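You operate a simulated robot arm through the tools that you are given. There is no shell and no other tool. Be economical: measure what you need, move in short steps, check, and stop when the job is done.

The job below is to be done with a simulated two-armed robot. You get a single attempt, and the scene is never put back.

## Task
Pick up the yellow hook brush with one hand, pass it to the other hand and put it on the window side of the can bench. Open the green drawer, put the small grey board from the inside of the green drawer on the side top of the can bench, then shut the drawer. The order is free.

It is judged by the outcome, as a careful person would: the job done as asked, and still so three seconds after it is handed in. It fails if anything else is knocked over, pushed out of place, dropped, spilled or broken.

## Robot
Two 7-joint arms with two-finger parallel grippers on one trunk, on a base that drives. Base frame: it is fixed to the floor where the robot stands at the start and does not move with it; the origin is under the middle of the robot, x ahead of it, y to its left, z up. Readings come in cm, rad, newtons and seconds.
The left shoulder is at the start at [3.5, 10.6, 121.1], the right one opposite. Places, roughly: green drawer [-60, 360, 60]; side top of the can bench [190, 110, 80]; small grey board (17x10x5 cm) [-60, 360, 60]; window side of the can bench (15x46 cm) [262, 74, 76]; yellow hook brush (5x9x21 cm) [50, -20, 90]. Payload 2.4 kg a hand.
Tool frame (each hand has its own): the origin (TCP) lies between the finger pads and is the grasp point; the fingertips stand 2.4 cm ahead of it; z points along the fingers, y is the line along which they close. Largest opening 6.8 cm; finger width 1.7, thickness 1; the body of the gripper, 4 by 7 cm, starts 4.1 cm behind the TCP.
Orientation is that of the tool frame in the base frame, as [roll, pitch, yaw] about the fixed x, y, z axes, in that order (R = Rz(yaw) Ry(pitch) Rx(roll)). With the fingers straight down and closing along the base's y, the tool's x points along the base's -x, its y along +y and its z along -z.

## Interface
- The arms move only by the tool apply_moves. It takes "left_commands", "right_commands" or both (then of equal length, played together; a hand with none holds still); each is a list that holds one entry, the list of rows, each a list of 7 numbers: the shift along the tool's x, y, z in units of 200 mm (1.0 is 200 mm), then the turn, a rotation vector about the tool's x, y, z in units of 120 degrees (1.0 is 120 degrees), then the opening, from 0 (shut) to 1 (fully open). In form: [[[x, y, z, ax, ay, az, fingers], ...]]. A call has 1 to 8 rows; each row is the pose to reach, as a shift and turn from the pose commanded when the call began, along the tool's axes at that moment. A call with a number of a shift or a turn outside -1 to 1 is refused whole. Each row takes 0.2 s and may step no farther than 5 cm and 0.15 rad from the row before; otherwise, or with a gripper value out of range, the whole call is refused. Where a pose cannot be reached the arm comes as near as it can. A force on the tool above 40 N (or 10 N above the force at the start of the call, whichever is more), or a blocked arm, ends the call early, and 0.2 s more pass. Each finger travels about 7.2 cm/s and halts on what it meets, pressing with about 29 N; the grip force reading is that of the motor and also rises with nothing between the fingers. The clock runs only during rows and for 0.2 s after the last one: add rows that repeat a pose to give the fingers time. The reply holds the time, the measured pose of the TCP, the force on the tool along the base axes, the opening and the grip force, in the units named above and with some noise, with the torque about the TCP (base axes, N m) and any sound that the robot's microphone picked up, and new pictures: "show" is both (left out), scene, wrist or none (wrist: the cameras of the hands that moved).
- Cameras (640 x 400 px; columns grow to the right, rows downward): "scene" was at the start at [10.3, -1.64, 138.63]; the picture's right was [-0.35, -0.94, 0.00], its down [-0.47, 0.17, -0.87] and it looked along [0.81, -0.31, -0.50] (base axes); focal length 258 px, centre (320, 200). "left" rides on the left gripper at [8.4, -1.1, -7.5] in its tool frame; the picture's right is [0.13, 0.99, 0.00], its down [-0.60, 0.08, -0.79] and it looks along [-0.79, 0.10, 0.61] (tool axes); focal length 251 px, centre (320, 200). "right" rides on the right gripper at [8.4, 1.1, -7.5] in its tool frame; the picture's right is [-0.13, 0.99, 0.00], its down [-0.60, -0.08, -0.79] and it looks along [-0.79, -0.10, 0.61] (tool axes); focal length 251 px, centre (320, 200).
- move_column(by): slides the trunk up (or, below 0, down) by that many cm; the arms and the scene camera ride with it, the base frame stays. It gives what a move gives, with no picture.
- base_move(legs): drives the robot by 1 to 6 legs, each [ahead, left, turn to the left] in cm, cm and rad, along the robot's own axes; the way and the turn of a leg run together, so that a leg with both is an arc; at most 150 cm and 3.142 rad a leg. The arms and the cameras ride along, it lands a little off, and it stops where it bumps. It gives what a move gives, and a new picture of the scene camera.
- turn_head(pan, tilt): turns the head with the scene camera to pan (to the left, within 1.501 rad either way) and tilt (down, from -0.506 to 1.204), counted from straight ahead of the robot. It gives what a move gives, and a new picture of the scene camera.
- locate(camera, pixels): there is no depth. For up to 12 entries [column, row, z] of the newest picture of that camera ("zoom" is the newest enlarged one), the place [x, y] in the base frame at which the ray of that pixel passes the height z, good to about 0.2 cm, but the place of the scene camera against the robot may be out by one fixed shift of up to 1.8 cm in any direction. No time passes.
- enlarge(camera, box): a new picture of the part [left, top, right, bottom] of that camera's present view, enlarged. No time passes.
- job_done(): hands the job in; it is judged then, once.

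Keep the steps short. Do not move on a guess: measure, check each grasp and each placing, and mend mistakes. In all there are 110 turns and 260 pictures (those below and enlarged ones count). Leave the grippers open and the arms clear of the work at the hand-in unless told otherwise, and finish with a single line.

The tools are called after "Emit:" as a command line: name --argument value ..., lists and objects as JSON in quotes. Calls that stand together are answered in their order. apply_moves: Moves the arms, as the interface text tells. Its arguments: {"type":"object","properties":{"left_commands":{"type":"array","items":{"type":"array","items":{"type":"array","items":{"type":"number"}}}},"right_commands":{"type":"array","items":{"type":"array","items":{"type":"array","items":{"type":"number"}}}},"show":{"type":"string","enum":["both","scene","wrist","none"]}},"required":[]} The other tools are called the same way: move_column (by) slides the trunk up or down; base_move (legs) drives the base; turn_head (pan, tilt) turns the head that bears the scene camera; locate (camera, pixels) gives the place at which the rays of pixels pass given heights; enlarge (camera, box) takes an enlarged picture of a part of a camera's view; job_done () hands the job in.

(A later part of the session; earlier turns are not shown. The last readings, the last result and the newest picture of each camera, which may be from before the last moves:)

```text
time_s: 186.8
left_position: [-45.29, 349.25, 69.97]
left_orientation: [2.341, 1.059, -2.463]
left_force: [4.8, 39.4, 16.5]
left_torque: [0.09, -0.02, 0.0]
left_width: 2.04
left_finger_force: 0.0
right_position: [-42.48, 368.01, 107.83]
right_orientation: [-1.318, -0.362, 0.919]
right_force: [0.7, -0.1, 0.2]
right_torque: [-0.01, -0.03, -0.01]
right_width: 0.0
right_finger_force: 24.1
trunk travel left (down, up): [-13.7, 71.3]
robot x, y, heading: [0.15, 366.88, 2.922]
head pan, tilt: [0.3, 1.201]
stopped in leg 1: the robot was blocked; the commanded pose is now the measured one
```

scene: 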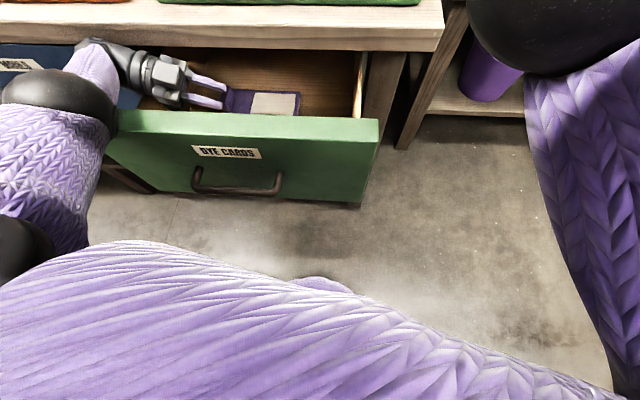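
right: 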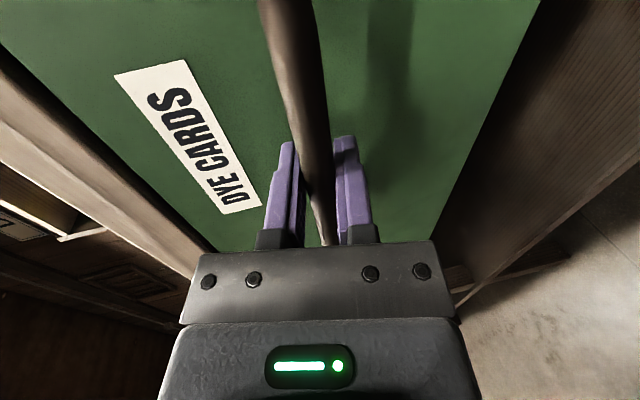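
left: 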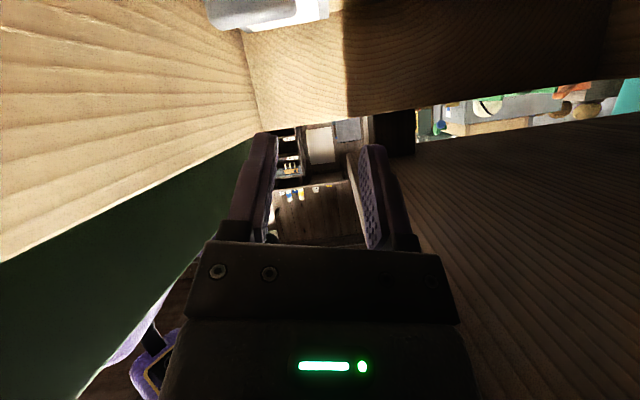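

The wrist ball seems tucked just under the bench lip. I'll pull straight back from the bench (world +x, slightly -y).

Emit:
base_move --legs '[[-5.2, 0.5, 0]]'

```text
time_s: 187.5
left_position: [-45.0, 348.84, 70.34]
left_orientation: [2.241, 1.068, -2.586]
left_force: [0.0, 0.9, 0.2]
left_torque: [-0.01, -0.01, -0.01]
left_width: 2.03
left_finger_force: 0.1
right_position: [-47.32, 374.58, 108.05]
right_orientation: [-1.306, -0.366, 0.722]
right_force: [0.8, 0.4, 0.4]
right_torque: [-0.03, -0.02, 0.05]
right_width: 0.03
right_finger_force: 23.5
trunk travel left (down, up): [-13.7, 71.3]
robot x, y, heading: [-0.81, 367.51, 2.869]
head pan, tilt: [0.3, 1.201]
stopped in leg 1: the robot was blocked; the commanded pose is now the measured one
```

scene: 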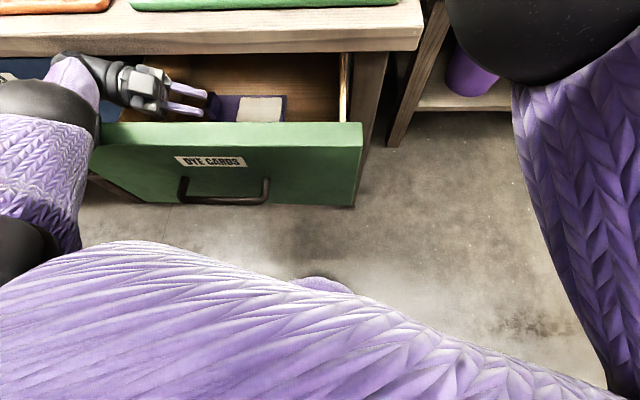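

Forces are zero now. I'll try the trunk up 4 cm from this relaxed state.

Emit:
move_column --by 4

Emit:
turn_head --pan 0.75 --tilt 1.0

Emit:
enlarge --camera "scene" --box '[200, 0, 440, 160]'

```text
time_s: 187.8
left_position: [-44.86, 348.7, 70.62]
left_orientation: [2.182, 1.083, -2.652]
left_force: [0.4, 0.3, 0.4]
left_torque: [0.05, 0.02, 0.02]
left_width: 2.02
left_finger_force: 0.0
right_position: [-49.37, 378.65, 108.82]
right_orientation: [-1.295, -0.368, 0.614]
right_force: [0.7, 0.6, -0.1]
right_torque: [-0.01, 0.0, 0.03]
right_width: 0.01
right_finger_force: 23.8
trunk travel left (down, up): [-14.0, 70.9]
robot x, y, heading: [-1.36, 367.29, 2.853]
head pan, tilt: [0.3, 1.201]
stopped: the arm was blocked; the commanded pose is now the measured one
```

```text
time_s: 188.7
left_position: [-44.68, 348.75, 70.64]
left_orientation: [2.18, 1.084, -2.661]
left_force: [-0.2, 0.5, 0.2]
left_torque: [0.01, 0.03, -0.01]
left_width: 2.05
left_finger_force: 0.2
right_position: [-49.26, 378.42, 108.72]
right_orientation: [-1.298, -0.368, 0.616]
right_force: [-0.2, -0.3, -0.6]
right_torque: [-0.03, 0.01, 0.01]
right_width: 0.0
right_finger_force: 23.3
trunk travel left (down, up): [-14.0, 70.9]
robot x, y, heading: [-1.22, 367.34, 2.853]
head pan, tilt: [0.75, 1.0]
```

scene: 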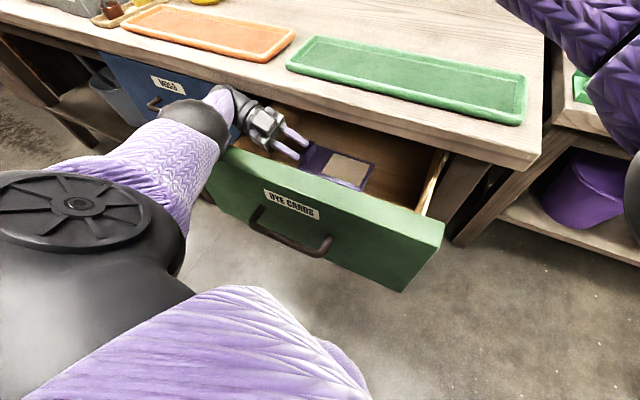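

```text
2.50 times, centred on (320, 80) of scene
```

zoom: 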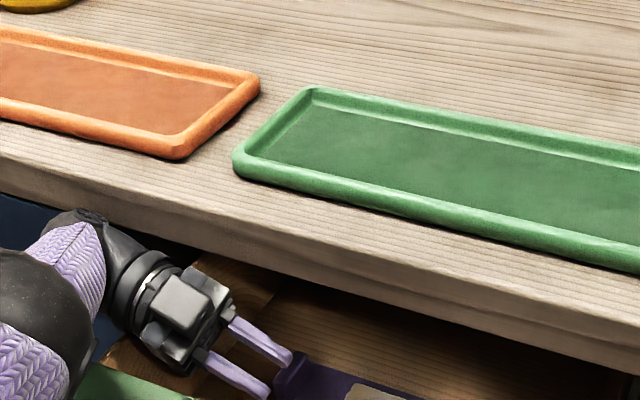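

Tool force is zero and the ball is free of the lip. I'll lift the left hand with the arm in small rows, then retry the trunk several times in one go, and look.

Emit:
apply_moves --left_commands '[[[-0.044, 0.019, -0.013, 0, 0, 0, 0.3], [-0.088, 0.038, -0.027, 0, 0, 0, 0.3], [-0.133, 0.058, -0.04, 0, 0, 0, 0.3], [-0.177, 0.077, -0.054, 0, 0, 0, 0.3], [-0.221, 0.096, -0.067, 0, 0, 0, 0.3], [-0.31, 0.134, -0.094, 0, 0, 0, 0.3]]]' --show "none"

Emit:
move_column --by 5

Emit:
move_column --by 5

Emit:
move_column --by 5

Emit:
turn_head --pan 0.5 --tilt 1.0

```text
time_s: 189.1
left_position: [-44.94, 348.53, 70.56]
left_orientation: [2.141, 1.085, -2.696]
left_force: [0.3, 0.2, -0.2]
left_torque: [0.03, 0.01, 0.01]
left_width: 2.04
left_finger_force: 0.1
left hand out of reach, approached as far as the arm can: row 1
right_position: [-50.72, 383.37, 108.91]
right_orientation: [-1.293, -0.371, 0.502]
right_force: [1.3, 1.3, 0.5]
right_torque: [0.02, -0.08, 0.06]
right_width: 0.02
right_finger_force: 23.4
trunk travel left (down, up): [-14.0, 70.9]
robot x, y, heading: [-1.92, 366.89, 2.829]
head pan, tilt: [0.75, 1.0]
stopped in row 1 (right hand): the arm was blocked; the commanded pose is now the measured one
```

```text
time_s: 189.4
left_position: [-44.97, 348.33, 70.5]
left_orientation: [2.099, 1.097, -2.736]
left_force: [0.2, -0.3, 0.6]
left_torque: [0.01, 0.03, 0.01]
left_width: 2.04
left_finger_force: 0.0
right_position: [-51.3, 387.91, 109.54]
right_orientation: [-1.29, -0.372, 0.374]
right_force: [-1.1, 1.2, -0.1]
right_torque: [-0.03, -0.05, 0.05]
right_width: 0.0
right_finger_force: 23.0
trunk travel left (down, up): [-14.4, 70.6]
robot x, y, heading: [-2.14, 367.75, 2.809]
head pan, tilt: [0.75, 1.0]
stopped: the arm was blocked; the commanded pose is now the measured one
```

```text
time_s: 189.7
left_position: [-44.82, 348.12, 70.39]
left_orientation: [2.048, 1.116, -2.786]
left_force: [0.3, -0.1, -0.3]
left_torque: [0.01, -0.01, 0.04]
left_width: 2.04
left_finger_force: 0.1
right_position: [-51.18, 391.16, 109.68]
right_orientation: [-1.291, -0.377, 0.259]
right_force: [0.9, -1.3, 0.8]
right_torque: [-0.06, 0.0, -0.01]
right_width: 0.0
right_finger_force: 23.1
trunk travel left (down, up): [-14.7, 70.3]
robot x, y, heading: [-2.63, 367.92, 2.798]
head pan, tilt: [0.75, 1.0]
stopped: the arm was blocked; the commanded pose is now the measured one
```

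```text
time_s: 190.1
left_position: [-44.66, 348.12, 70.43]
left_orientation: [1.948, 1.128, -2.891]
left_force: [-1.9, 32.3, 141.6]
left_torque: [-16.03, 1.53, -0.5]
left_width: 2.06
left_finger_force: 0.1
right_position: [-50.95, 391.7, 110.04]
right_orientation: [-1.28, -0.382, 0.214]
right_force: [-1.3, -0.5, -0.9]
right_torque: [0.02, 0.03, -0.02]
right_width: 0.0
right_finger_force: 23.6
trunk travel left (down, up): [-15.1, 69.9]
robot x, y, heading: [-2.78, 368.45, 2.792]
head pan, tilt: [0.75, 1.0]
stopped: the force on the tool passed its limit at 64 N (the readings are from after the stop); the commanded pose is now the measured one
```

```text
time_s: 190.9
left_position: [-44.43, 348.08, 70.53]
left_orientation: [1.959, 1.131, -2.888]
left_force: [-1.0, 28.1, 139.4]
left_torque: [-15.8, 1.58, -0.52]
left_width: 2.06
left_finger_force: 0.0
right_position: [-50.62, 391.3, 110.26]
right_orientation: [-1.28, -0.379, 0.22]
right_force: [0.8, 0.3, 0.5]
right_torque: [0.0, 0.01, -0.01]
right_width: 0.02
right_finger_force: 23.9
trunk travel left (down, up): [-15.1, 69.9]
robot x, y, heading: [-2.09, 367.95, 2.793]
head pan, tilt: [0.499, 1.0]
```

scene: 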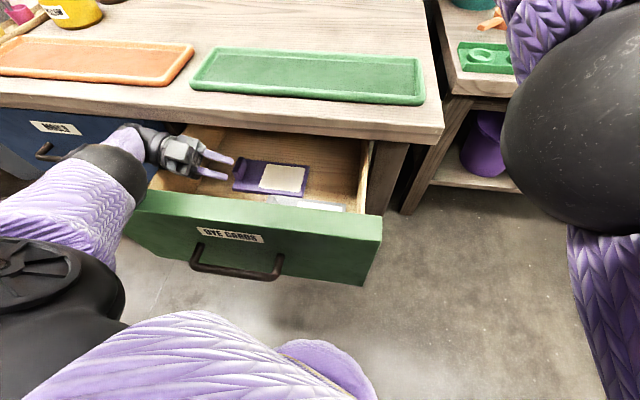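

The ball is about 1 cm under the bench lip, so I must pull the hand toward the robot before lifting. I'll use the arm toward +x, then back the base in small steps, then lift.

Emit:
apply_moves --left_commands '[[[-0.009, -0.05, 0.007, 0, 0, 0, 0.3], [-0.018, -0.1, 0.014, 0, 0, 0, 0.3], [-0.028, -0.15, 0.021, 0, 0, 0, 0.3], [-0.037, -0.2, 0.028, 0, 0, 0, 0.3]]]' --show "none"

Emit:
base_move --legs '[[-3.2, 0, 0]]'

Emit:
base_move --legs '[[-3.2, 0, 0]]'

Emit:
move_column --by 3

```text
time_s: 191.5
left_position: [-42.72, 348.04, 70.64]
left_orientation: [1.932, 1.121, -2.935]
left_force: [26.4, -31.8, 101.5]
left_torque: [-12.15, 0.97, 3.51]
left_width: 2.04
left_finger_force: 0.0
right_position: [-49.5, 395.31, 109.63]
right_orientation: [-1.289, -0.382, 0.105]
right_force: [-0.2, 0.0, -0.3]
right_torque: [-0.01, 0.02, 0.02]
right_width: 0.01
right_finger_force: 23.3
trunk travel left (down, up): [-15.1, 69.9]
robot x, y, heading: [-3.04, 367.93, 2.769]
head pan, tilt: [0.499, 1.0]
stopped in row 3 (left hand): the arm was blocked; the commanded pose is now the measured one
```

```text
time_s: 192.2
left_position: [-45.16, 347.94, 70.46]
left_orientation: [1.936, 1.087, -2.875]
left_force: [-2.1, 6.7, 144.6]
left_torque: [-16.4, 0.99, -0.14]
left_width: 2.05
left_finger_force: 0.1
right_position: [-48.31, 397.35, 109.34]
right_orientation: [-1.263, -0.394, -0.035]
right_force: [0.2, -0.8, 1.1]
right_torque: [-0.04, 0.04, 0.0]
right_width: 0.0
right_finger_force: 23.5
trunk travel left (down, up): [-15.1, 69.9]
robot x, y, heading: [-3.83, 368.91, 2.731]
head pan, tilt: [0.499, 1.0]
stopped in leg 1: the force on the tool passed its limit at 130 N (the readings are from after the stop); the commanded pose is now the measured one
```

scene: 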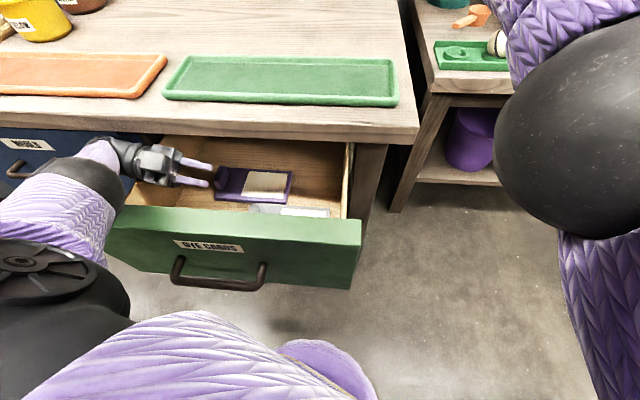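

```text
time_s: 192.9
left_position: [-45.76, 347.91, 70.66]
left_orientation: [1.909, 1.075, -2.865]
left_force: [-1.2, 25.1, 123.9]
left_torque: [-13.89, 0.25, -0.18]
left_width: 2.01
left_finger_force: 0.1
right_position: [-46.88, 398.61, 108.95]
right_orientation: [-1.24, -0.406, -0.15]
right_force: [-0.4, 0.2, 0.1]
right_torque: [0.0, -0.03, 0.03]
right_width: 0.0
right_finger_force: 23.5
trunk travel left (down, up): [-15.1, 69.9]
robot x, y, heading: [-4.1, 368.83, 2.712]
head pan, tilt: [0.499, 1.0]
stopped in leg 1: the force on the tool passed its limit at 159 N (the readings are from after the stop); the commanded pose is now the measured one
```

scene: 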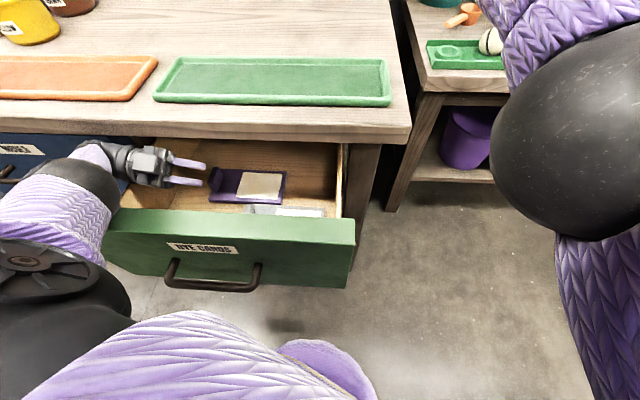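

```text
time_s: 193.7
left_position: [-45.11, 347.42, 71.29]
left_orientation: [1.825, 1.123, -2.979]
left_force: [1.2, 83.5, -45.9]
left_torque: [6.81, -0.82, -1.27]
left_width: 2.04
left_finger_force: 0.0
right_position: [-47.64, 394.97, 112.74]
right_orientation: [-1.219, -0.393, -0.101]
right_force: [-0.4, 1.5, 0.1]
right_torque: [-0.06, 0.02, 0.0]
right_width: 0.0
right_finger_force: 23.9
trunk travel left (down, up): [-18.1, 66.9]
robot x, y, heading: [-3.81, 368.6, 2.729]
head pan, tilt: [0.499, 1.0]
```

The trunk rose 3 cm without stopping, so it is coming free. I'll pull the hand toward +x again with the arm and keep raising.

Emit:
apply_moves --left_commands '[[[-0.012, -0.049, 0.004, 0, 0, 0, 0.2], [-0.025, -0.098, 0.009, 0, 0, 0, 0.2], [-0.037, -0.147, 0.013, 0, 0, 0, 0.2], [-0.05, -0.197, 0.018, 0, 0, 0, 0.2], [-0.062, -0.246, 0.022, 0, 0, 0, 0.2]]]' --show "none"

Emit:
move_column --by 4

Emit:
move_column --by 6

Emit:
move_column --by 8

Emit:
turn_head --pan 0.6 --tilt 1.0

```text
time_s: 194.0
left_position: [-45.05, 347.55, 71.5]
left_orientation: [1.793, 1.123, -3.004]
left_force: [1.4, 29.0, 14.5]
left_torque: [-0.85, 0.21, -0.32]
left_width: 1.33
left_finger_force: 0.0
right_position: [-47.9, 395.1, 113.05]
right_orientation: [-1.214, -0.392, -0.105]
right_force: [0.4, 0.3, -0.3]
right_torque: [0.0, 0.01, -0.05]
right_width: 0.0
right_finger_force: 23.4
trunk travel left (down, up): [-18.1, 66.9]
robot x, y, heading: [-3.65, 368.7, 2.72]
head pan, tilt: [0.499, 1.0]
stopped in row 1 (left hand): the force on the tool passed its limit at 121 N (the readings are from after the stop); the commanded pose is now the measured one
```

```text
time_s: 194.4
left_position: [-44.95, 347.41, 71.49]
left_orientation: [1.787, 1.135, -3.012]
left_force: [-0.8, 23.0, 8.7]
left_torque: [-0.47, 0.14, -0.46]
left_width: 1.36
left_finger_force: 0.1
right_position: [-48.06, 394.8, 113.48]
right_orientation: [-1.214, -0.396, -0.107]
right_force: [0.8, -0.2, -0.7]
right_torque: [-0.01, 0.03, 0.02]
right_width: 0.01
right_finger_force: 23.5
trunk travel left (down, up): [-18.7, 66.2]
robot x, y, heading: [-3.87, 368.67, 2.723]
head pan, tilt: [0.499, 1.0]
stopped: the force on the tool passed its limit at 54 N (the readings are from after the stop); the commanded pose is now the measured one
```

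```text
time_s: 195.1
left_position: [-44.19, 347.26, 75.77]
left_orientation: [1.807, 1.147, -3.006]
left_force: [20.9, 3.0, -5.1]
left_torque: [0.26, -0.15, 1.5]
left_width: 1.34
left_finger_force: 0.1
right_position: [-47.05, 394.14, 118.75]
right_orientation: [-1.202, -0.374, -0.103]
right_force: [0.6, 0.1, -0.2]
right_torque: [-0.02, 0.0, 0.0]
right_width: 0.0
right_finger_force: 23.6
trunk travel left (down, up): [-22.9, 62.1]
robot x, y, heading: [-3.49, 369.1, 2.734]
head pan, tilt: [0.499, 1.0]
stopped: the force on the tool passed its limit at 132 N (the readings are from after the stop); the commanded pose is now the measured one
```

```text
time_s: 195.7
left_position: [-44.32, 347.34, 78.75]
left_orientation: [1.797, 1.139, -3.013]
left_force: [6.8, 0.5, 3.4]
left_torque: [-0.3, 0.2, 0.51]
left_width: 1.35
left_finger_force: 0.1
right_position: [-46.54, 394.03, 122.08]
right_orientation: [-1.198, -0.362, -0.102]
right_force: [0.3, 0.2, -0.2]
right_torque: [0.01, 0.02, 0.03]
right_width: 0.02
right_finger_force: 24.1
trunk travel left (down, up): [-25.7, 59.2]
robot x, y, heading: [-3.56, 369.41, 2.725]
head pan, tilt: [0.499, 1.0]
stopped: the force on the tool passed its limit at 44 N (the readings are from after the stop); the commanded pose is now the measured one
```

```text
time_s: 196.3
left_position: [-44.23, 347.39, 78.71]
left_orientation: [1.797, 1.139, -3.016]
left_force: [7.7, -1.5, 5.7]
left_torque: [-0.37, 0.26, 0.76]
left_width: 1.36
left_finger_force: 0.0
right_position: [-46.55, 393.88, 122.08]
right_orientation: [-1.197, -0.364, -0.104]
right_force: [-0.1, -0.1, 0.9]
right_torque: [-0.02, 0.0, -0.01]
right_width: 0.0
right_finger_force: 23.7
trunk travel left (down, up): [-25.7, 59.2]
robot x, y, heading: [-3.8, 368.27, 2.723]
head pan, tilt: [0.6, 1.0]
```

scene: 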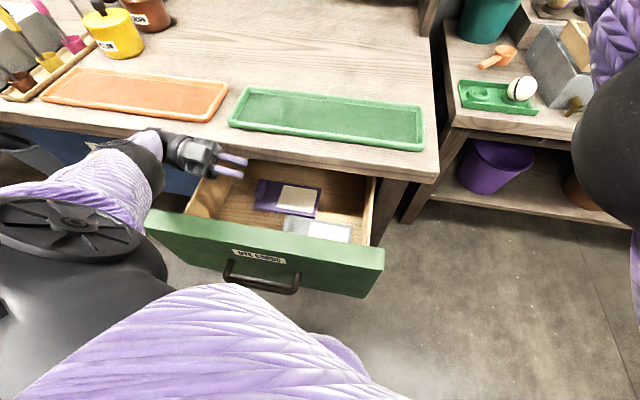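

The hand is out of the drawer (z 78.7) and both boards are still in place. Now I'll raise well clear, back off, square up the heading, and re-orient the left hand straight down (closing along x) for a steeper approach.

Emit:
move_column --by 25

Emit:
base_move --legs '[[-8, 0, 0], [0, 0, 0.418]]'

Emit:
apply_moves --left_commands '[[[0, 0, 0, 0.0101, 0.0584, -0.0162, 0.5], [0, 0, 0, 0.0202, 0.1168, -0.0324, 0.8], [0, 0, 0, 0.0303, 0.1752, -0.0486, 1], [0, 0, 0, 0.0404, 0.2336, -0.0648, 1], [0, 0, 0, 0.0505, 0.292, -0.081, 1], [0, 0, 0, 0.0606, 0.3504, -0.0972, 1]]]' --show "none"

Emit:
turn_head --pan 0.2 --tilt 0.9

```text
time_s: 197.2
left_position: [-44.02, 347.41, 83.88]
left_orientation: [1.791, 1.139, -3.02]
left_force: [6.2, -0.4, 0.7]
left_torque: [-0.15, -0.5, 0.73]
left_width: 1.39
left_finger_force: 0.2
right_position: [-45.49, 393.68, 127.9]
right_orientation: [-1.189, -0.345, -0.102]
right_force: [0.1, 0.7, -0.1]
right_torque: [-0.03, 0.0, 0.04]
right_width: 0.0
right_finger_force: 24.0
trunk travel left (down, up): [-30.6, 54.3]
robot x, y, heading: [-3.55, 368.77, 2.729]
head pan, tilt: [0.6, 1.0]
stopped: the force on the tool passed its limit at 56 N (the readings are from after the stop); the commanded pose is now the measured one
```

```text
time_s: 199.5
left_position: [-24.61, 329.72, 83.84]
left_orientation: [1.789, 1.139, -2.608]
left_force: [-0.3, -1.1, 0.4]
left_torque: [-0.03, 0.01, -0.02]
left_width: 1.38
left_finger_force: 0.1
right_position: [-44.94, 371.23, 127.84]
right_orientation: [-1.188, -0.344, 0.314]
right_force: [-0.3, 0.3, -0.4]
right_torque: [-0.05, 0.0, -0.02]
right_width: 0.0
right_finger_force: 23.9
trunk travel left (down, up): [-30.6, 54.3]
robot x, y, heading: [3.56, 365.84, -3.135]
head pan, tilt: [0.6, 1.0]
```

scene: 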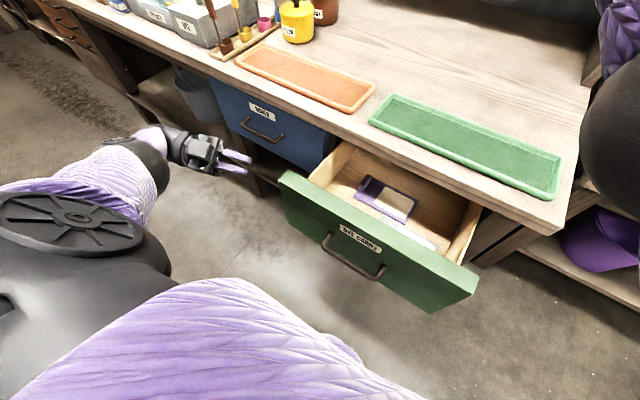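

```text
time_s: 200.9
left_position: [-24.69, 329.8, 83.73]
left_orientation: [2.893, 0.711, -1.46]
left_force: [-0.2, 0.4, -0.5]
left_torque: [0.03, -0.02, -0.01]
left_width: 6.81
left_finger_force: 0.1
right_position: [-44.88, 371.19, 127.8]
right_orientation: [-1.188, -0.346, 0.314]
right_force: [-0.3, -0.5, -0.2]
right_torque: [0.01, 0.02, 0.04]
right_width: 0.0
right_finger_force: 24.1
trunk travel left (down, up): [-30.6, 54.3]
robot x, y, heading: [3.99, 365.5, -3.132]
head pan, tilt: [0.6, 1.0]
```

```text
time_s: 201.8
left_position: [-24.78, 329.77, 83.81]
left_orientation: [2.894, 0.714, -1.462]
left_force: [0.8, -0.4, -0.3]
left_torque: [-0.01, 0.0, 0.0]
left_width: 6.79
left_finger_force: 0.1
right_position: [-44.98, 371.19, 127.91]
right_orientation: [-1.189, -0.344, 0.313]
right_force: [-0.1, -0.2, -1.3]
right_torque: [0.01, 0.01, -0.05]
right_width: 0.0
right_finger_force: 23.4
trunk travel left (down, up): [-30.6, 54.3]
robot x, y, heading: [3.85, 365.25, -3.141]
head pan, tilt: [0.201, 0.901]
```

scene: 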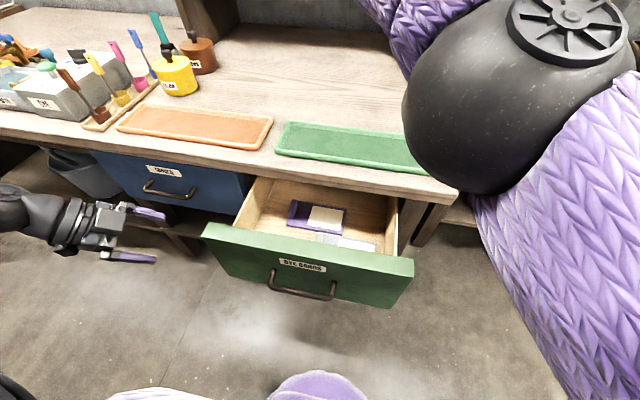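

Left arm is fully free. In one go: raise 20 cm, finish turning the hand straight down, bring it in front, drive 8 cm forward, then reach down so the arm is steep.

Emit:
move_column --by 20

Emit:
apply_moves --left_commands '[[[-0.063, -0.022, 0.05, 0.0219, 0.0555, 0.0153, 1], [-0.125, -0.044, 0.1, 0.0438, 0.111, 0.0306, 1], [-0.188, -0.066, 0.15, 0.0657, 0.1665, 0.0459, 1], [-0.25, -0.088, 0.2, 0.0877, 0.222, 0.0611, 1], [-0.313, -0.11, 0.25, 0.1096, 0.2775, 0.0764, 1], [-0.376, -0.1325, 0.3025, 0.1316, 0.333, 0.0917, 1]]]' --show "none"

Emit:
apply_moves --left_commands '[[[-0.22, 0, 0, 0, 0, 0, 1], [-0.44, 0, 0, 0, 0, 0, 1], [-0.66, 0, 0, 0, 0, 0, 1], [-0.87, 0, 0, 0, 0, 0, 1]]]' --show "none"

Emit:
base_move --legs '[[8, 0, 0]]'

Emit:
turn_head --pan 0.1 --tilt 1.1

```text
time_s: 203.9
left_position: [-24.67, 329.56, 103.76]
left_orientation: [2.894, 0.712, -1.458]
left_force: [-0.5, -0.3, -0.4]
left_torque: [-0.01, 0.01, 0.0]
left_width: 6.76
left_finger_force: 0.1
right_position: [-41.47, 371.24, 151.31]
right_orientation: [-1.163, -0.272, 0.308]
right_force: [0.0, -0.4, -0.3]
right_torque: [-0.02, 0.03, 0.0]
right_width: 0.02
right_finger_force: 23.3
trunk travel left (down, up): [-50.6, 34.3]
robot x, y, heading: [3.51, 365.62, -3.139]
head pan, tilt: [0.201, 0.901]
```

```text
time_s: 205.3
left_position: [-24.71, 339.6, 103.83]
left_orientation: [3.142, -0.003, -1.568]
left_force: [0.0, 0.2, -1.2]
left_torque: [0.03, -0.01, -0.01]
left_width: 6.79
left_finger_force: 0.0
right_position: [-41.41, 371.24, 151.34]
right_orientation: [-1.164, -0.271, 0.309]
right_force: [-0.6, 0.4, 0.2]
right_torque: [0.0, 0.02, -0.01]
right_width: 0.0
right_finger_force: 23.5
trunk travel left (down, up): [-50.6, 34.3]
robot x, y, heading: [3.45, 365.48, -3.14]
head pan, tilt: [0.201, 0.901]
```

```text
time_s: 206.3
left_position: [-24.74, 357.31, 103.61]
left_orientation: [-3.14, -0.004, -1.568]
left_force: [0.1, -0.1, -0.4]
left_torque: [-0.01, 0.01, 0.01]
left_width: 6.81
left_finger_force: 0.1
right_position: [-41.61, 371.29, 151.17]
right_orientation: [-1.164, -0.272, 0.309]
right_force: [-0.3, 0.0, -0.1]
right_torque: [-0.04, -0.01, 0.03]
right_width: 0.02
right_finger_force: 23.9
trunk travel left (down, up): [-50.6, 34.3]
robot x, y, heading: [3.5, 365.71, -3.138]
head pan, tilt: [0.201, 0.901]
```

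```text
time_s: 207.4
left_position: [-32.64, 357.17, 103.57]
left_orientation: [-3.14, 0.0, -1.567]
left_force: [-0.2, 0.3, 0.1]
left_torque: [0.0, 0.03, 0.02]
left_width: 6.81
left_finger_force: 0.1
right_position: [-49.37, 371.04, 151.17]
right_orientation: [-1.164, -0.274, 0.31]
right_force: [-0.5, -0.2, -1.0]
right_torque: [0.02, 0.01, -0.01]
right_width: 0.01
right_finger_force: 24.0
trunk travel left (down, up): [-50.6, 34.3]
robot x, y, heading: [-4.07, 365.46, -3.134]
head pan, tilt: [0.201, 0.901]
```

scene: 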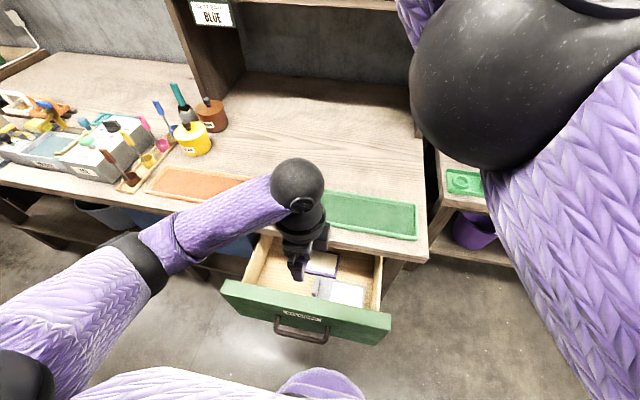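

```text
time_s: 208.1
left_position: [-32.48, 357.15, 103.56]
left_orientation: [3.14, -0.002, -1.567]
left_force: [-0.7, 0.6, -0.7]
left_torque: [0.01, -0.05, 0.01]
left_width: 6.81
left_finger_force: 0.0
right_position: [-49.33, 371.11, 151.25]
right_orientation: [-1.164, -0.272, 0.311]
right_force: [-0.3, 0.1, -0.5]
right_torque: [-0.01, -0.01, 0.02]
right_width: 0.0
right_finger_force: 23.3
trunk travel left (down, up): [-50.6, 34.3]
robot x, y, heading: [-4.12, 365.46, -3.135]
head pan, tilt: [0.099, 1.1]
```

scene: 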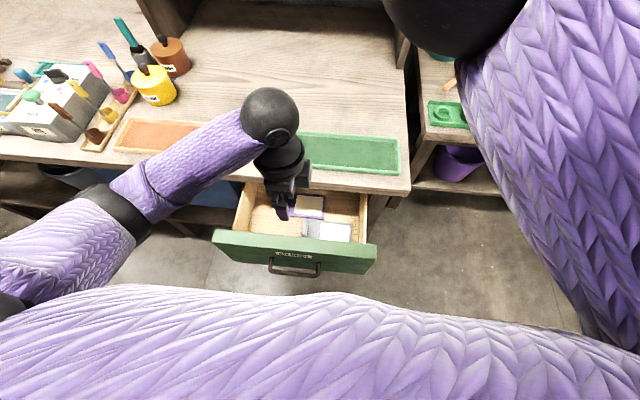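

Hand is straight down at (-32.5, 357.2). I'll verify the board's position, then reach forward 5.4 cm and down 19 cm with the arm.

Emit:
enlarge --camera "scene" --box '[205, 170, 385, 285]'

Emit:
locate --camera "scene" --pixels '[[304, 221, 58], [350, 225, 58], [376, 246, 73], [213, 232, 73], [366, 246, 73], [293, 196, 58], [326, 196, 58]]'

Emit:
apply_moves --left_commands '[[[0, 0.09, 0.15, 0, 0, 0, 1], [0, 0.18, 0.35, 0, 0, 0, 1], [0, 0.27, 0.55, 0, 0, 0, 1], [0, 0.27, 0.78, 0, 0, 0, 1], [0, 0.27, 0.98, 0, 0, 0, 1]]]' --show "both"

```text
3.48 times, centred on (295, 228) of scene
```

zoom: 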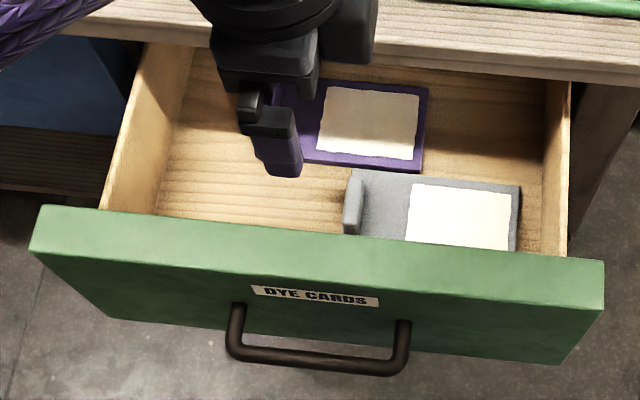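

```text
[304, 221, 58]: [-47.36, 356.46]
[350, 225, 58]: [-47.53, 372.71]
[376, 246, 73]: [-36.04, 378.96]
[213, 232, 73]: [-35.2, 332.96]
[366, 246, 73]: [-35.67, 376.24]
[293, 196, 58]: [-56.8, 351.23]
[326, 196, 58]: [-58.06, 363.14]
```

```text
time_s: 209.3
left_position: [-38.29, 357.0, 84.17]
left_orientation: [3.141, -0.002, -1.566]
left_force: [0.3, -0.4, -0.4]
left_torque: [-0.01, -0.03, -0.01]
left_width: 6.8
left_finger_force: 0.1
right_position: [-49.19, 371.18, 151.13]
right_orientation: [-1.164, -0.274, 0.311]
right_force: [0.7, -0.2, -0.2]
right_torque: [-0.04, 0.01, -0.01]
right_width: 0.01
right_finger_force: 23.6
trunk travel left (down, up): [-50.6, 34.3]
robot x, y, heading: [-4.38, 365.55, -3.136]
head pan, tilt: [0.099, 1.1]
```

scene: 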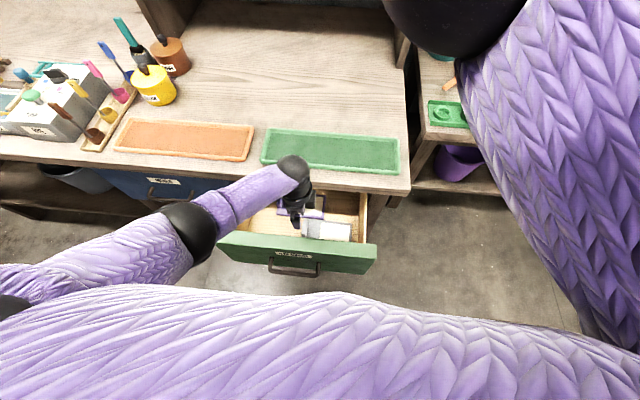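
left: 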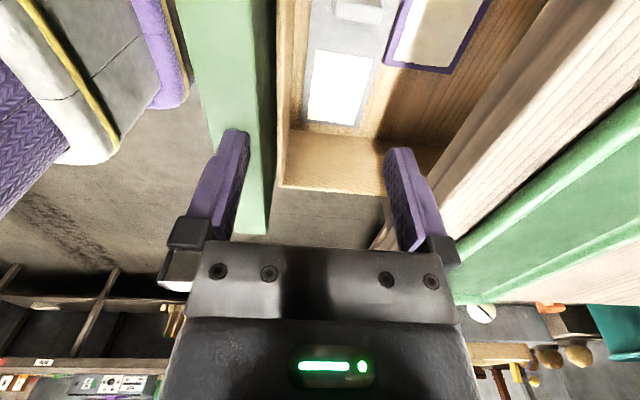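

The drawer was pushed in about 4 cm, so I'll measure the tab in the fresh wrist view: tab at (357,10), board end at (308,122)–(360,128).

Emit:
enlarge --camera "left" --box '[240, 0, 440, 125]'

Emit:
locate --camera "left" --pixels '[[305, 122, 58], [362, 127, 58], [330, 18, 58], [335, 2, 62], [382, 8, 62], [335, 18, 60], [382, 25, 60], [277, 185, 70], [292, 60, 70], [270, 60, 73], [312, 10, 58], [395, 20, 58]]'

```text
3.20 times, centred on (340, 62) of left
```

zoom: 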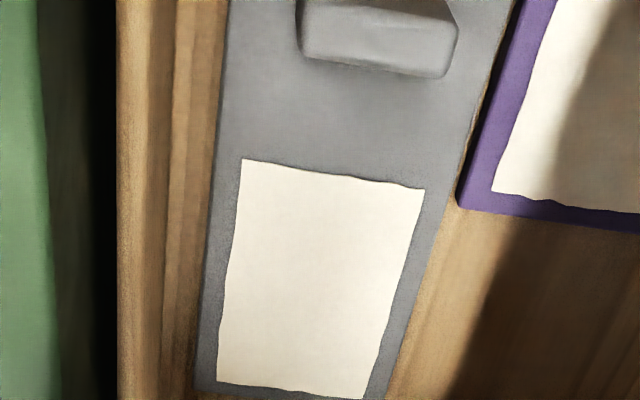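

```text
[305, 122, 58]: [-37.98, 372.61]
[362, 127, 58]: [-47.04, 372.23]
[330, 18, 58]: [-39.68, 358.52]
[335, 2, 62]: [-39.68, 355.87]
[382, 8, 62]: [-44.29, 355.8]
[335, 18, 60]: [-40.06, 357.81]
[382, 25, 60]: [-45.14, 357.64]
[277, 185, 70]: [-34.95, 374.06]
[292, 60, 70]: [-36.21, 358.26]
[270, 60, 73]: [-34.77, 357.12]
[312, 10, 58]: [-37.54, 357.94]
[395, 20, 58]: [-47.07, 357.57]
```

Tab centre is now at about (-42.4, 357.4), 4.8 cm wide. I'll drive forward 4.1 cm, lower 15 cm and check from the wrist camera.

Emit:
base_move --legs '[[4.1, 0, 0]]'

Emit:
move_column --by -15

Emit:
enlarge --camera "left" --box '[160, 0, 480, 200]'

Emit:
locate --camera "zoom" --pixels '[[200, 100, 62], [300, 100, 62], [400, 100, 62], [500, 100, 62], [200, 200, 62], [300, 200, 62], [400, 200, 62], [200, 100, 58], [300, 100, 58], [400, 100, 58], [300, 200, 58], [400, 200, 58]]'

```text
time_s: 210.2
left_position: [-42.36, 356.86, 84.05]
left_orientation: [-3.138, -0.002, -1.565]
left_force: [-0.8, 0.4, 0.6]
left_torque: [-0.02, 0.02, -0.01]
left_width: 6.77
left_finger_force: 0.0
right_position: [-53.42, 371.05, 151.18]
right_orientation: [-1.167, -0.274, 0.313]
right_force: [-0.6, 0.7, -0.6]
right_torque: [-0.01, -0.02, -0.02]
right_width: 0.03
right_finger_force: 23.8
trunk travel left (down, up): [-50.6, 34.3]
robot x, y, heading: [-8.01, 365.61, -3.13]
head pan, tilt: [0.099, 1.1]
```

scene: 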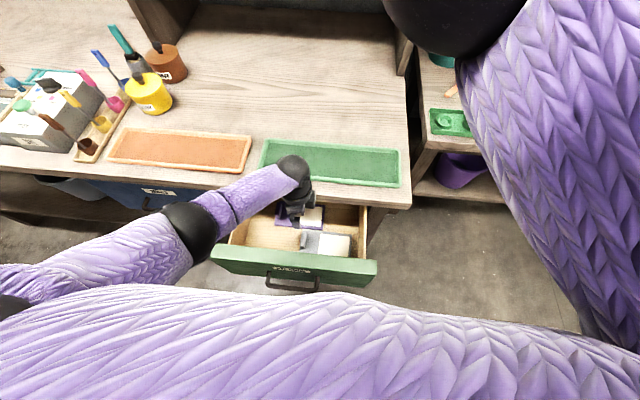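

```text
time_s: 212.0
left_position: [-42.35, 356.76, 69.2]
left_orientation: [-3.14, -0.002, -1.566]
left_force: [0.4, 0.4, -0.1]
left_torque: [-0.01, -0.01, 0.01]
left_width: 6.8
left_finger_force: 0.0
right_position: [-53.15, 371.07, 136.33]
right_orientation: [-1.163, -0.271, 0.311]
right_force: [0.1, -0.1, -0.5]
right_torque: [0.0, 0.01, 0.01]
right_width: 0.0
right_finger_force: 23.4
trunk travel left (down, up): [-35.6, 49.3]
robot x, y, heading: [-8.3, 365.68, -3.136]
head pan, tilt: [0.099, 1.1]
```

```text
2.00 times, centred on (320, 100) of left
```

zoom: 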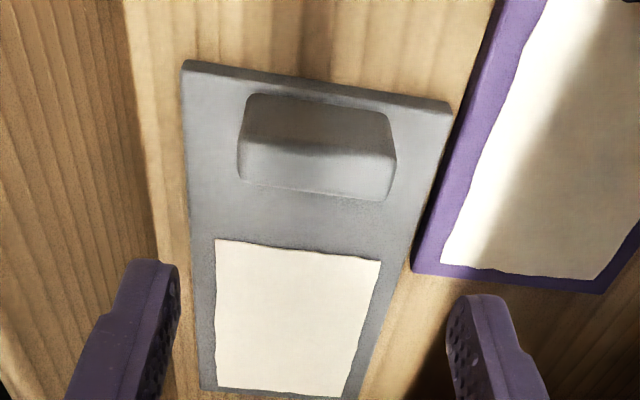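

```text
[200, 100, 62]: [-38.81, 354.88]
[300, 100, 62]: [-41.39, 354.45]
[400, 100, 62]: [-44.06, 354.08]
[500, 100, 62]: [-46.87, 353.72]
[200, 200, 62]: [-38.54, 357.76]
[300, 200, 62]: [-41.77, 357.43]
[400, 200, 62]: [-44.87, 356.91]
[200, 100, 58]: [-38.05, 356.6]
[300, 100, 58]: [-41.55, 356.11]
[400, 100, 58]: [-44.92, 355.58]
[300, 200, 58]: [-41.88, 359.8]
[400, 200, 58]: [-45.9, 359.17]
```

Tab: centre x≈-42.0, y 356.2–357.4, top z≈61.4. I'll shift 0.3 cm, lower 8.1 cm, close on the tab, and lift 15 cm.

Emit:
apply_moves --left_commands '[[[0, -0.015, 0, 0, 0, 0, 1]]]' --show "none"

Emit:
move_column --by -8.1

Emit:
apply_moves --left_commands '[[[0, 0, 0, 0, 0, 0, 0.7], [0, 0, 0, 0, 0, 0, 0.5], [0, 0, 0, 0, 0, 0, 0.2], [0, 0, 0, 0, 0, 0, 0], [0, 0, 0, 0, 0, 0, 0]]]' --show "none"

Emit:
move_column --by 4

Emit:
enlarge --camera "left" --box '[120, 0, 520, 250]'

Emit:
enlarge --camera "scene" --box '[190, 150, 390, 300]'

```text
time_s: 212.4
left_position: [-42.08, 356.77, 69.22]
left_orientation: [3.141, -0.002, -1.565]
left_force: [-0.9, -0.2, -0.3]
left_torque: [-0.01, 0.03, 0.0]
left_width: 6.79
left_finger_force: 0.0
right_position: [-53.24, 371.08, 136.16]
right_orientation: [-1.164, -0.271, 0.313]
right_force: [0.3, -0.3, -0.5]
right_torque: [-0.03, 0.02, 0.0]
right_width: 0.0
right_finger_force: 23.3
trunk travel left (down, up): [-35.6, 49.3]
robot x, y, heading: [-8.45, 365.22, -3.132]
head pan, tilt: [0.099, 1.1]
```

```text
time_s: 213.5
left_position: [-42.06, 356.87, 61.13]
left_orientation: [3.141, -0.002, -1.566]
left_force: [-0.4, -0.2, -0.2]
left_torque: [0.02, -0.01, 0.02]
left_width: 6.8
left_finger_force: 0.1
right_position: [-53.15, 371.11, 128.18]
right_orientation: [-1.165, -0.273, 0.313]
right_force: [-0.5, 0.1, -0.4]
right_torque: [0.0, 0.04, -0.02]
right_width: 0.0
right_finger_force: 23.8
trunk travel left (down, up): [-27.5, 57.4]
robot x, y, heading: [-7.95, 365.41, -3.13]
head pan, tilt: [0.099, 1.1]
```

```text
time_s: 214.7
left_position: [-41.94, 356.85, 61.16]
left_orientation: [-3.141, -0.002, -1.564]
left_force: [-1.7, -1.0, 4.8]
left_torque: [0.04, 0.03, -0.04]
left_width: 4.97
left_finger_force: 29.1
right_position: [-53.27, 371.01, 128.14]
right_orientation: [-1.164, -0.272, 0.312]
right_force: [0.7, 0.8, 0.7]
right_torque: [-0.02, -0.01, -0.03]
right_width: 0.0
right_finger_force: 23.8
trunk travel left (down, up): [-27.5, 57.4]
robot x, y, heading: [-8.13, 365.59, -3.136]
head pan, tilt: [0.099, 1.1]
```

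```text
time_s: 215.6
left_position: [-41.9, 356.96, 65.06]
left_orientation: [-3.141, -0.002, -1.566]
left_force: [0.0, 0.4, -1.4]
left_torque: [-0.11, -0.03, 0.0]
left_width: 4.95
left_finger_force: 28.9
right_position: [-53.24, 371.15, 132.05]
right_orientation: [-1.165, -0.273, 0.31]
right_force: [-0.6, -0.4, 0.4]
right_torque: [-0.03, -0.02, 0.0]
right_width: 0.0
right_finger_force: 23.3
trunk travel left (down, up): [-31.5, 53.4]
robot x, y, heading: [-7.93, 365.45, -3.137]
head pan, tilt: [0.099, 1.1]
```

```text
1.60 times, centred on (320, 125) of left
```

zoom: 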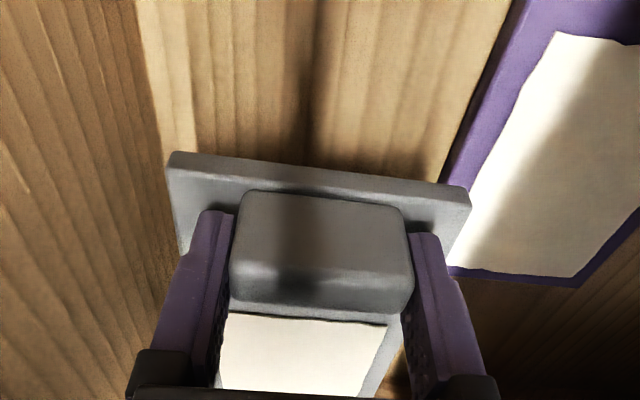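

```text
2.67 times, centred on (290, 225) of scene
```

zoom: 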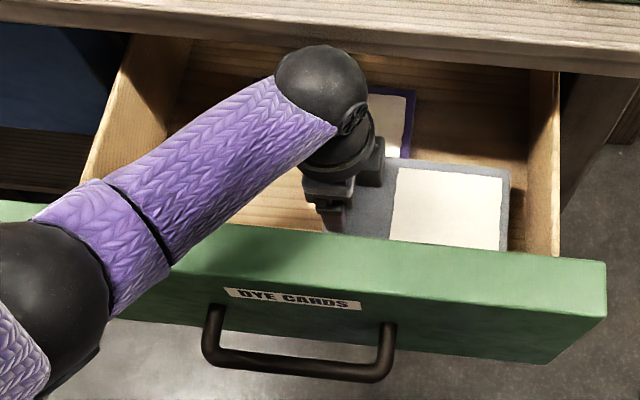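

The grey board is gripped by its tab (4.95 cm, 29 N) and lifted flat. Next: lift high, back off, move the left hand aside, and turn the right hand straight down and lower it to push the drawer shut.

Emit:
move_column --by 28

Emit:
base_move --legs '[[-28, 0, 0]]'

Emit:
apply_moves --right_commands '[[[0, 0, 0, -0.0678, 0.0045, 0.0161, 0], [0, 0, 0, -0.1356, 0.009, 0.0321, 0], [0, 0, 0, -0.2034, 0.0134, 0.0482, 0], [0, 0, 0, -0.2712, 0.0179, 0.0643, 0], [0, 0, 0, -0.339, 0.0224, 0.0804, 0], [0, 0, 0, -0.4068, 0.0269, 0.0964, 0], [0, 0, 0, -0.4746, 0.0314, 0.1125, 0]]]' --left_commands '[[[0.14, 0, 0, 0, 0, 0, 0], [0.28, 0, 0, 0, 0, 0, 0], [0.42, 0, 0, 0, 0, 0, 0], [0.56, 0, 0, 0, 0, 0, 0], [0.7, 0, 0, 0, 0, 0, 0], [0.84, 0, 0, 0, 0, 0, 0], [0.98, 0, 0, 0, 0, 0, 0]]]' --show "none"

Emit:
apply_moves --right_commands '[[[0, 0, 0, -0.0678, 0.0045, 0.0161, 0], [0, 0, 0, -0.1356, 0.009, 0.0321, 0], [0, 0, 0, -0.2034, 0.0134, 0.0482, 0], [0, 0, 0, -0.2712, 0.0179, 0.0643, 0], [0, 0, 0, -0.339, 0.0224, 0.0804, 0], [0, 0, 0, -0.4068, 0.0269, 0.0964, 0], [0, 0, 0, -0.4746, 0.0314, 0.1125, 0]]]' --left_commands '[[[0, 0, -0.12, 0, 0, 0, 0], [0, 0, -0.25, 0, 0, 0, 0], [0, 0, -0.37, 0, 0, 0, 0], [0, 0, -0.5, 0, 0, 0, 0], [0, 0, -0.62, 0, 0, 0, 0], [0, 0, -0.75, 0, 0, 0, 0], [0, 0, -0.87, 0, 0, 0, 0]]]' --show "scene"

Emit:
turn_head --pan 0.0 --tilt 0.8

```text
time_s: 218.4
left_position: [-42.04, 356.79, 93.05]
left_orientation: [3.141, -0.001, -1.565]
left_force: [1.1, -0.4, -1.7]
left_torque: [-0.09, -0.03, 0.01]
left_width: 4.99
left_finger_force: 29.7
right_position: [-52.22, 371.15, 160.97]
right_orientation: [-1.16, -0.252, 0.312]
right_force: [0.2, -0.5, -0.9]
right_torque: [0.01, -0.02, -0.01]
right_width: 0.0
right_finger_force: 23.8
trunk travel left (down, up): [-59.5, 25.4]
robot x, y, heading: [-7.93, 365.39, -3.141]
head pan, tilt: [0.099, 1.1]
```

```text
time_s: 220.3
left_position: [-14.31, 356.86, 93.15]
left_orientation: [-3.14, -0.002, -1.555]
left_force: [-1.2, -0.7, -1.0]
left_torque: [-0.12, -0.01, -0.02]
left_width: 4.99
left_finger_force: 29.0
right_position: [-24.69, 371.1, 161.1]
right_orientation: [-1.159, -0.255, 0.319]
right_force: [0.4, 0.2, 0.4]
right_torque: [0.02, 0.04, 0.03]
right_width: 0.0
right_finger_force: 23.4
trunk travel left (down, up): [-59.5, 25.4]
robot x, y, heading: [19.4, 365.84, -3.128]
head pan, tilt: [0.099, 1.1]
```

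scene: 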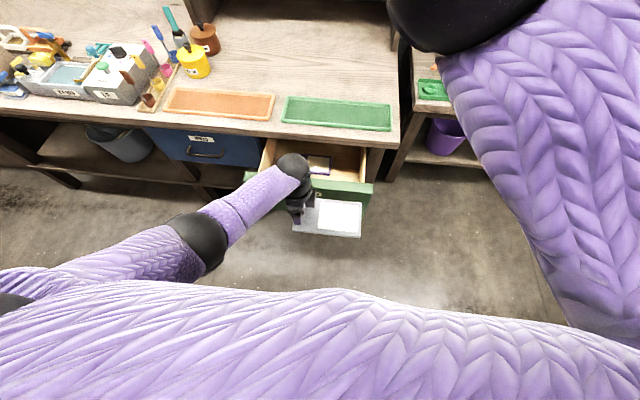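

```text
time_s: 221.9
left_position: [-13.93, 337.13, 93.03]
left_orientation: [-3.142, -0.002, -1.558]
left_force: [0.0, 0.4, -1.2]
left_torque: [-0.08, -0.02, 0.0]
left_width: 4.96
left_finger_force: 29.0
right_position: [-20.24, 378.27, 157.46]
right_orientation: [-1.973, -0.058, 0.268]
right_force: [-0.3, 0.1, 0.0]
right_torque: [0.04, 0.02, -0.01]
right_width: 0.0
right_finger_force: 22.8
right hand out of reach, approached as far as the arm can: row 1, 2, 3, 4, 5, 6, 7
trunk travel left (down, up): [-59.5, 25.4]
robot x, y, heading: [19.22, 365.81, -3.127]
head pan, tilt: [0.099, 1.1]
```

```text
time_s: 223.4
left_position: [-14.11, 337.4, 108.38]
left_orientation: [3.141, -0.001, -1.558]
left_force: [-0.5, 0.7, -1.4]
left_torque: [-0.1, 0.03, 0.0]
left_width: 4.98
left_finger_force: 29.8
right_position: [-17.11, 379.88, 153.5]
right_orientation: [-2.81, 0.044, 0.107]
right_force: [-15.0, 0.5, -13.1]
right_torque: [0.39, 0.43, -0.44]
right_width: 0.0
right_finger_force: 23.0
right hand out of reach, approached as far as the arm can: row 1, 2, 3, 4, 5, 6, 7
trunk travel left (down, up): [-59.5, 25.4]
robot x, y, heading: [19.65, 365.77, -3.132]
head pan, tilt: [0.099, 1.1]
stopped in row 7 (right hand): the force on the tool passed its limit at 90 N (the readings are from after the stop); the commanded pose is now the measured one
```

scene: 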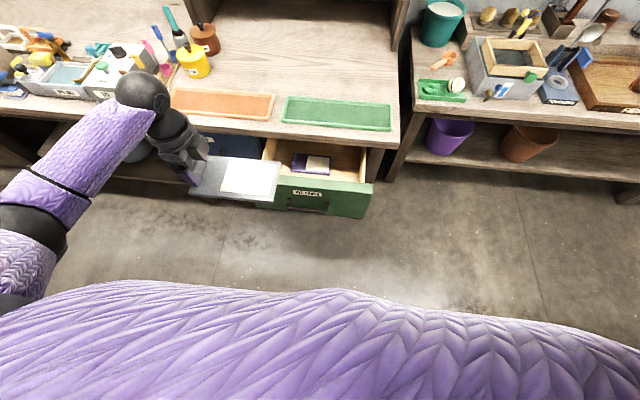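

```text
time_s: 224.2
left_position: [-14.06, 337.44, 108.46]
left_orientation: [3.141, -0.002, -1.556]
left_force: [-0.8, 0.3, -1.7]
left_torque: [-0.11, -0.01, 0.01]
left_width: 4.98
left_finger_force: 28.6
right_position: [-17.07, 379.95, 153.35]
right_orientation: [-2.812, 0.043, 0.108]
right_force: [-24.4, 10.0, -14.9]
right_torque: [-0.01, 0.14, 0.14]
right_width: 0.0
right_finger_force: 23.3
trunk travel left (down, up): [-59.5, 25.4]
robot x, y, heading: [19.79, 365.53, -3.128]
head pan, tilt: [0.0, 0.799]
```

scene: 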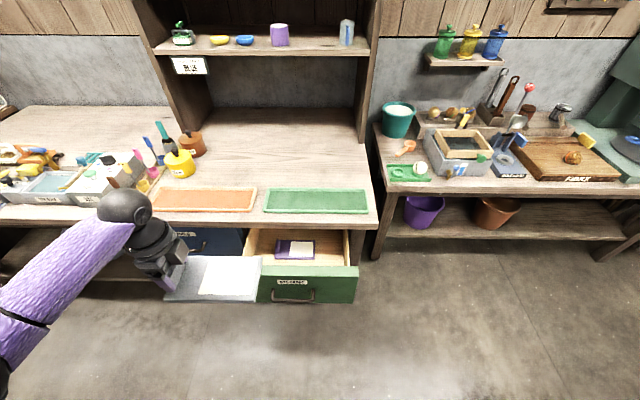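

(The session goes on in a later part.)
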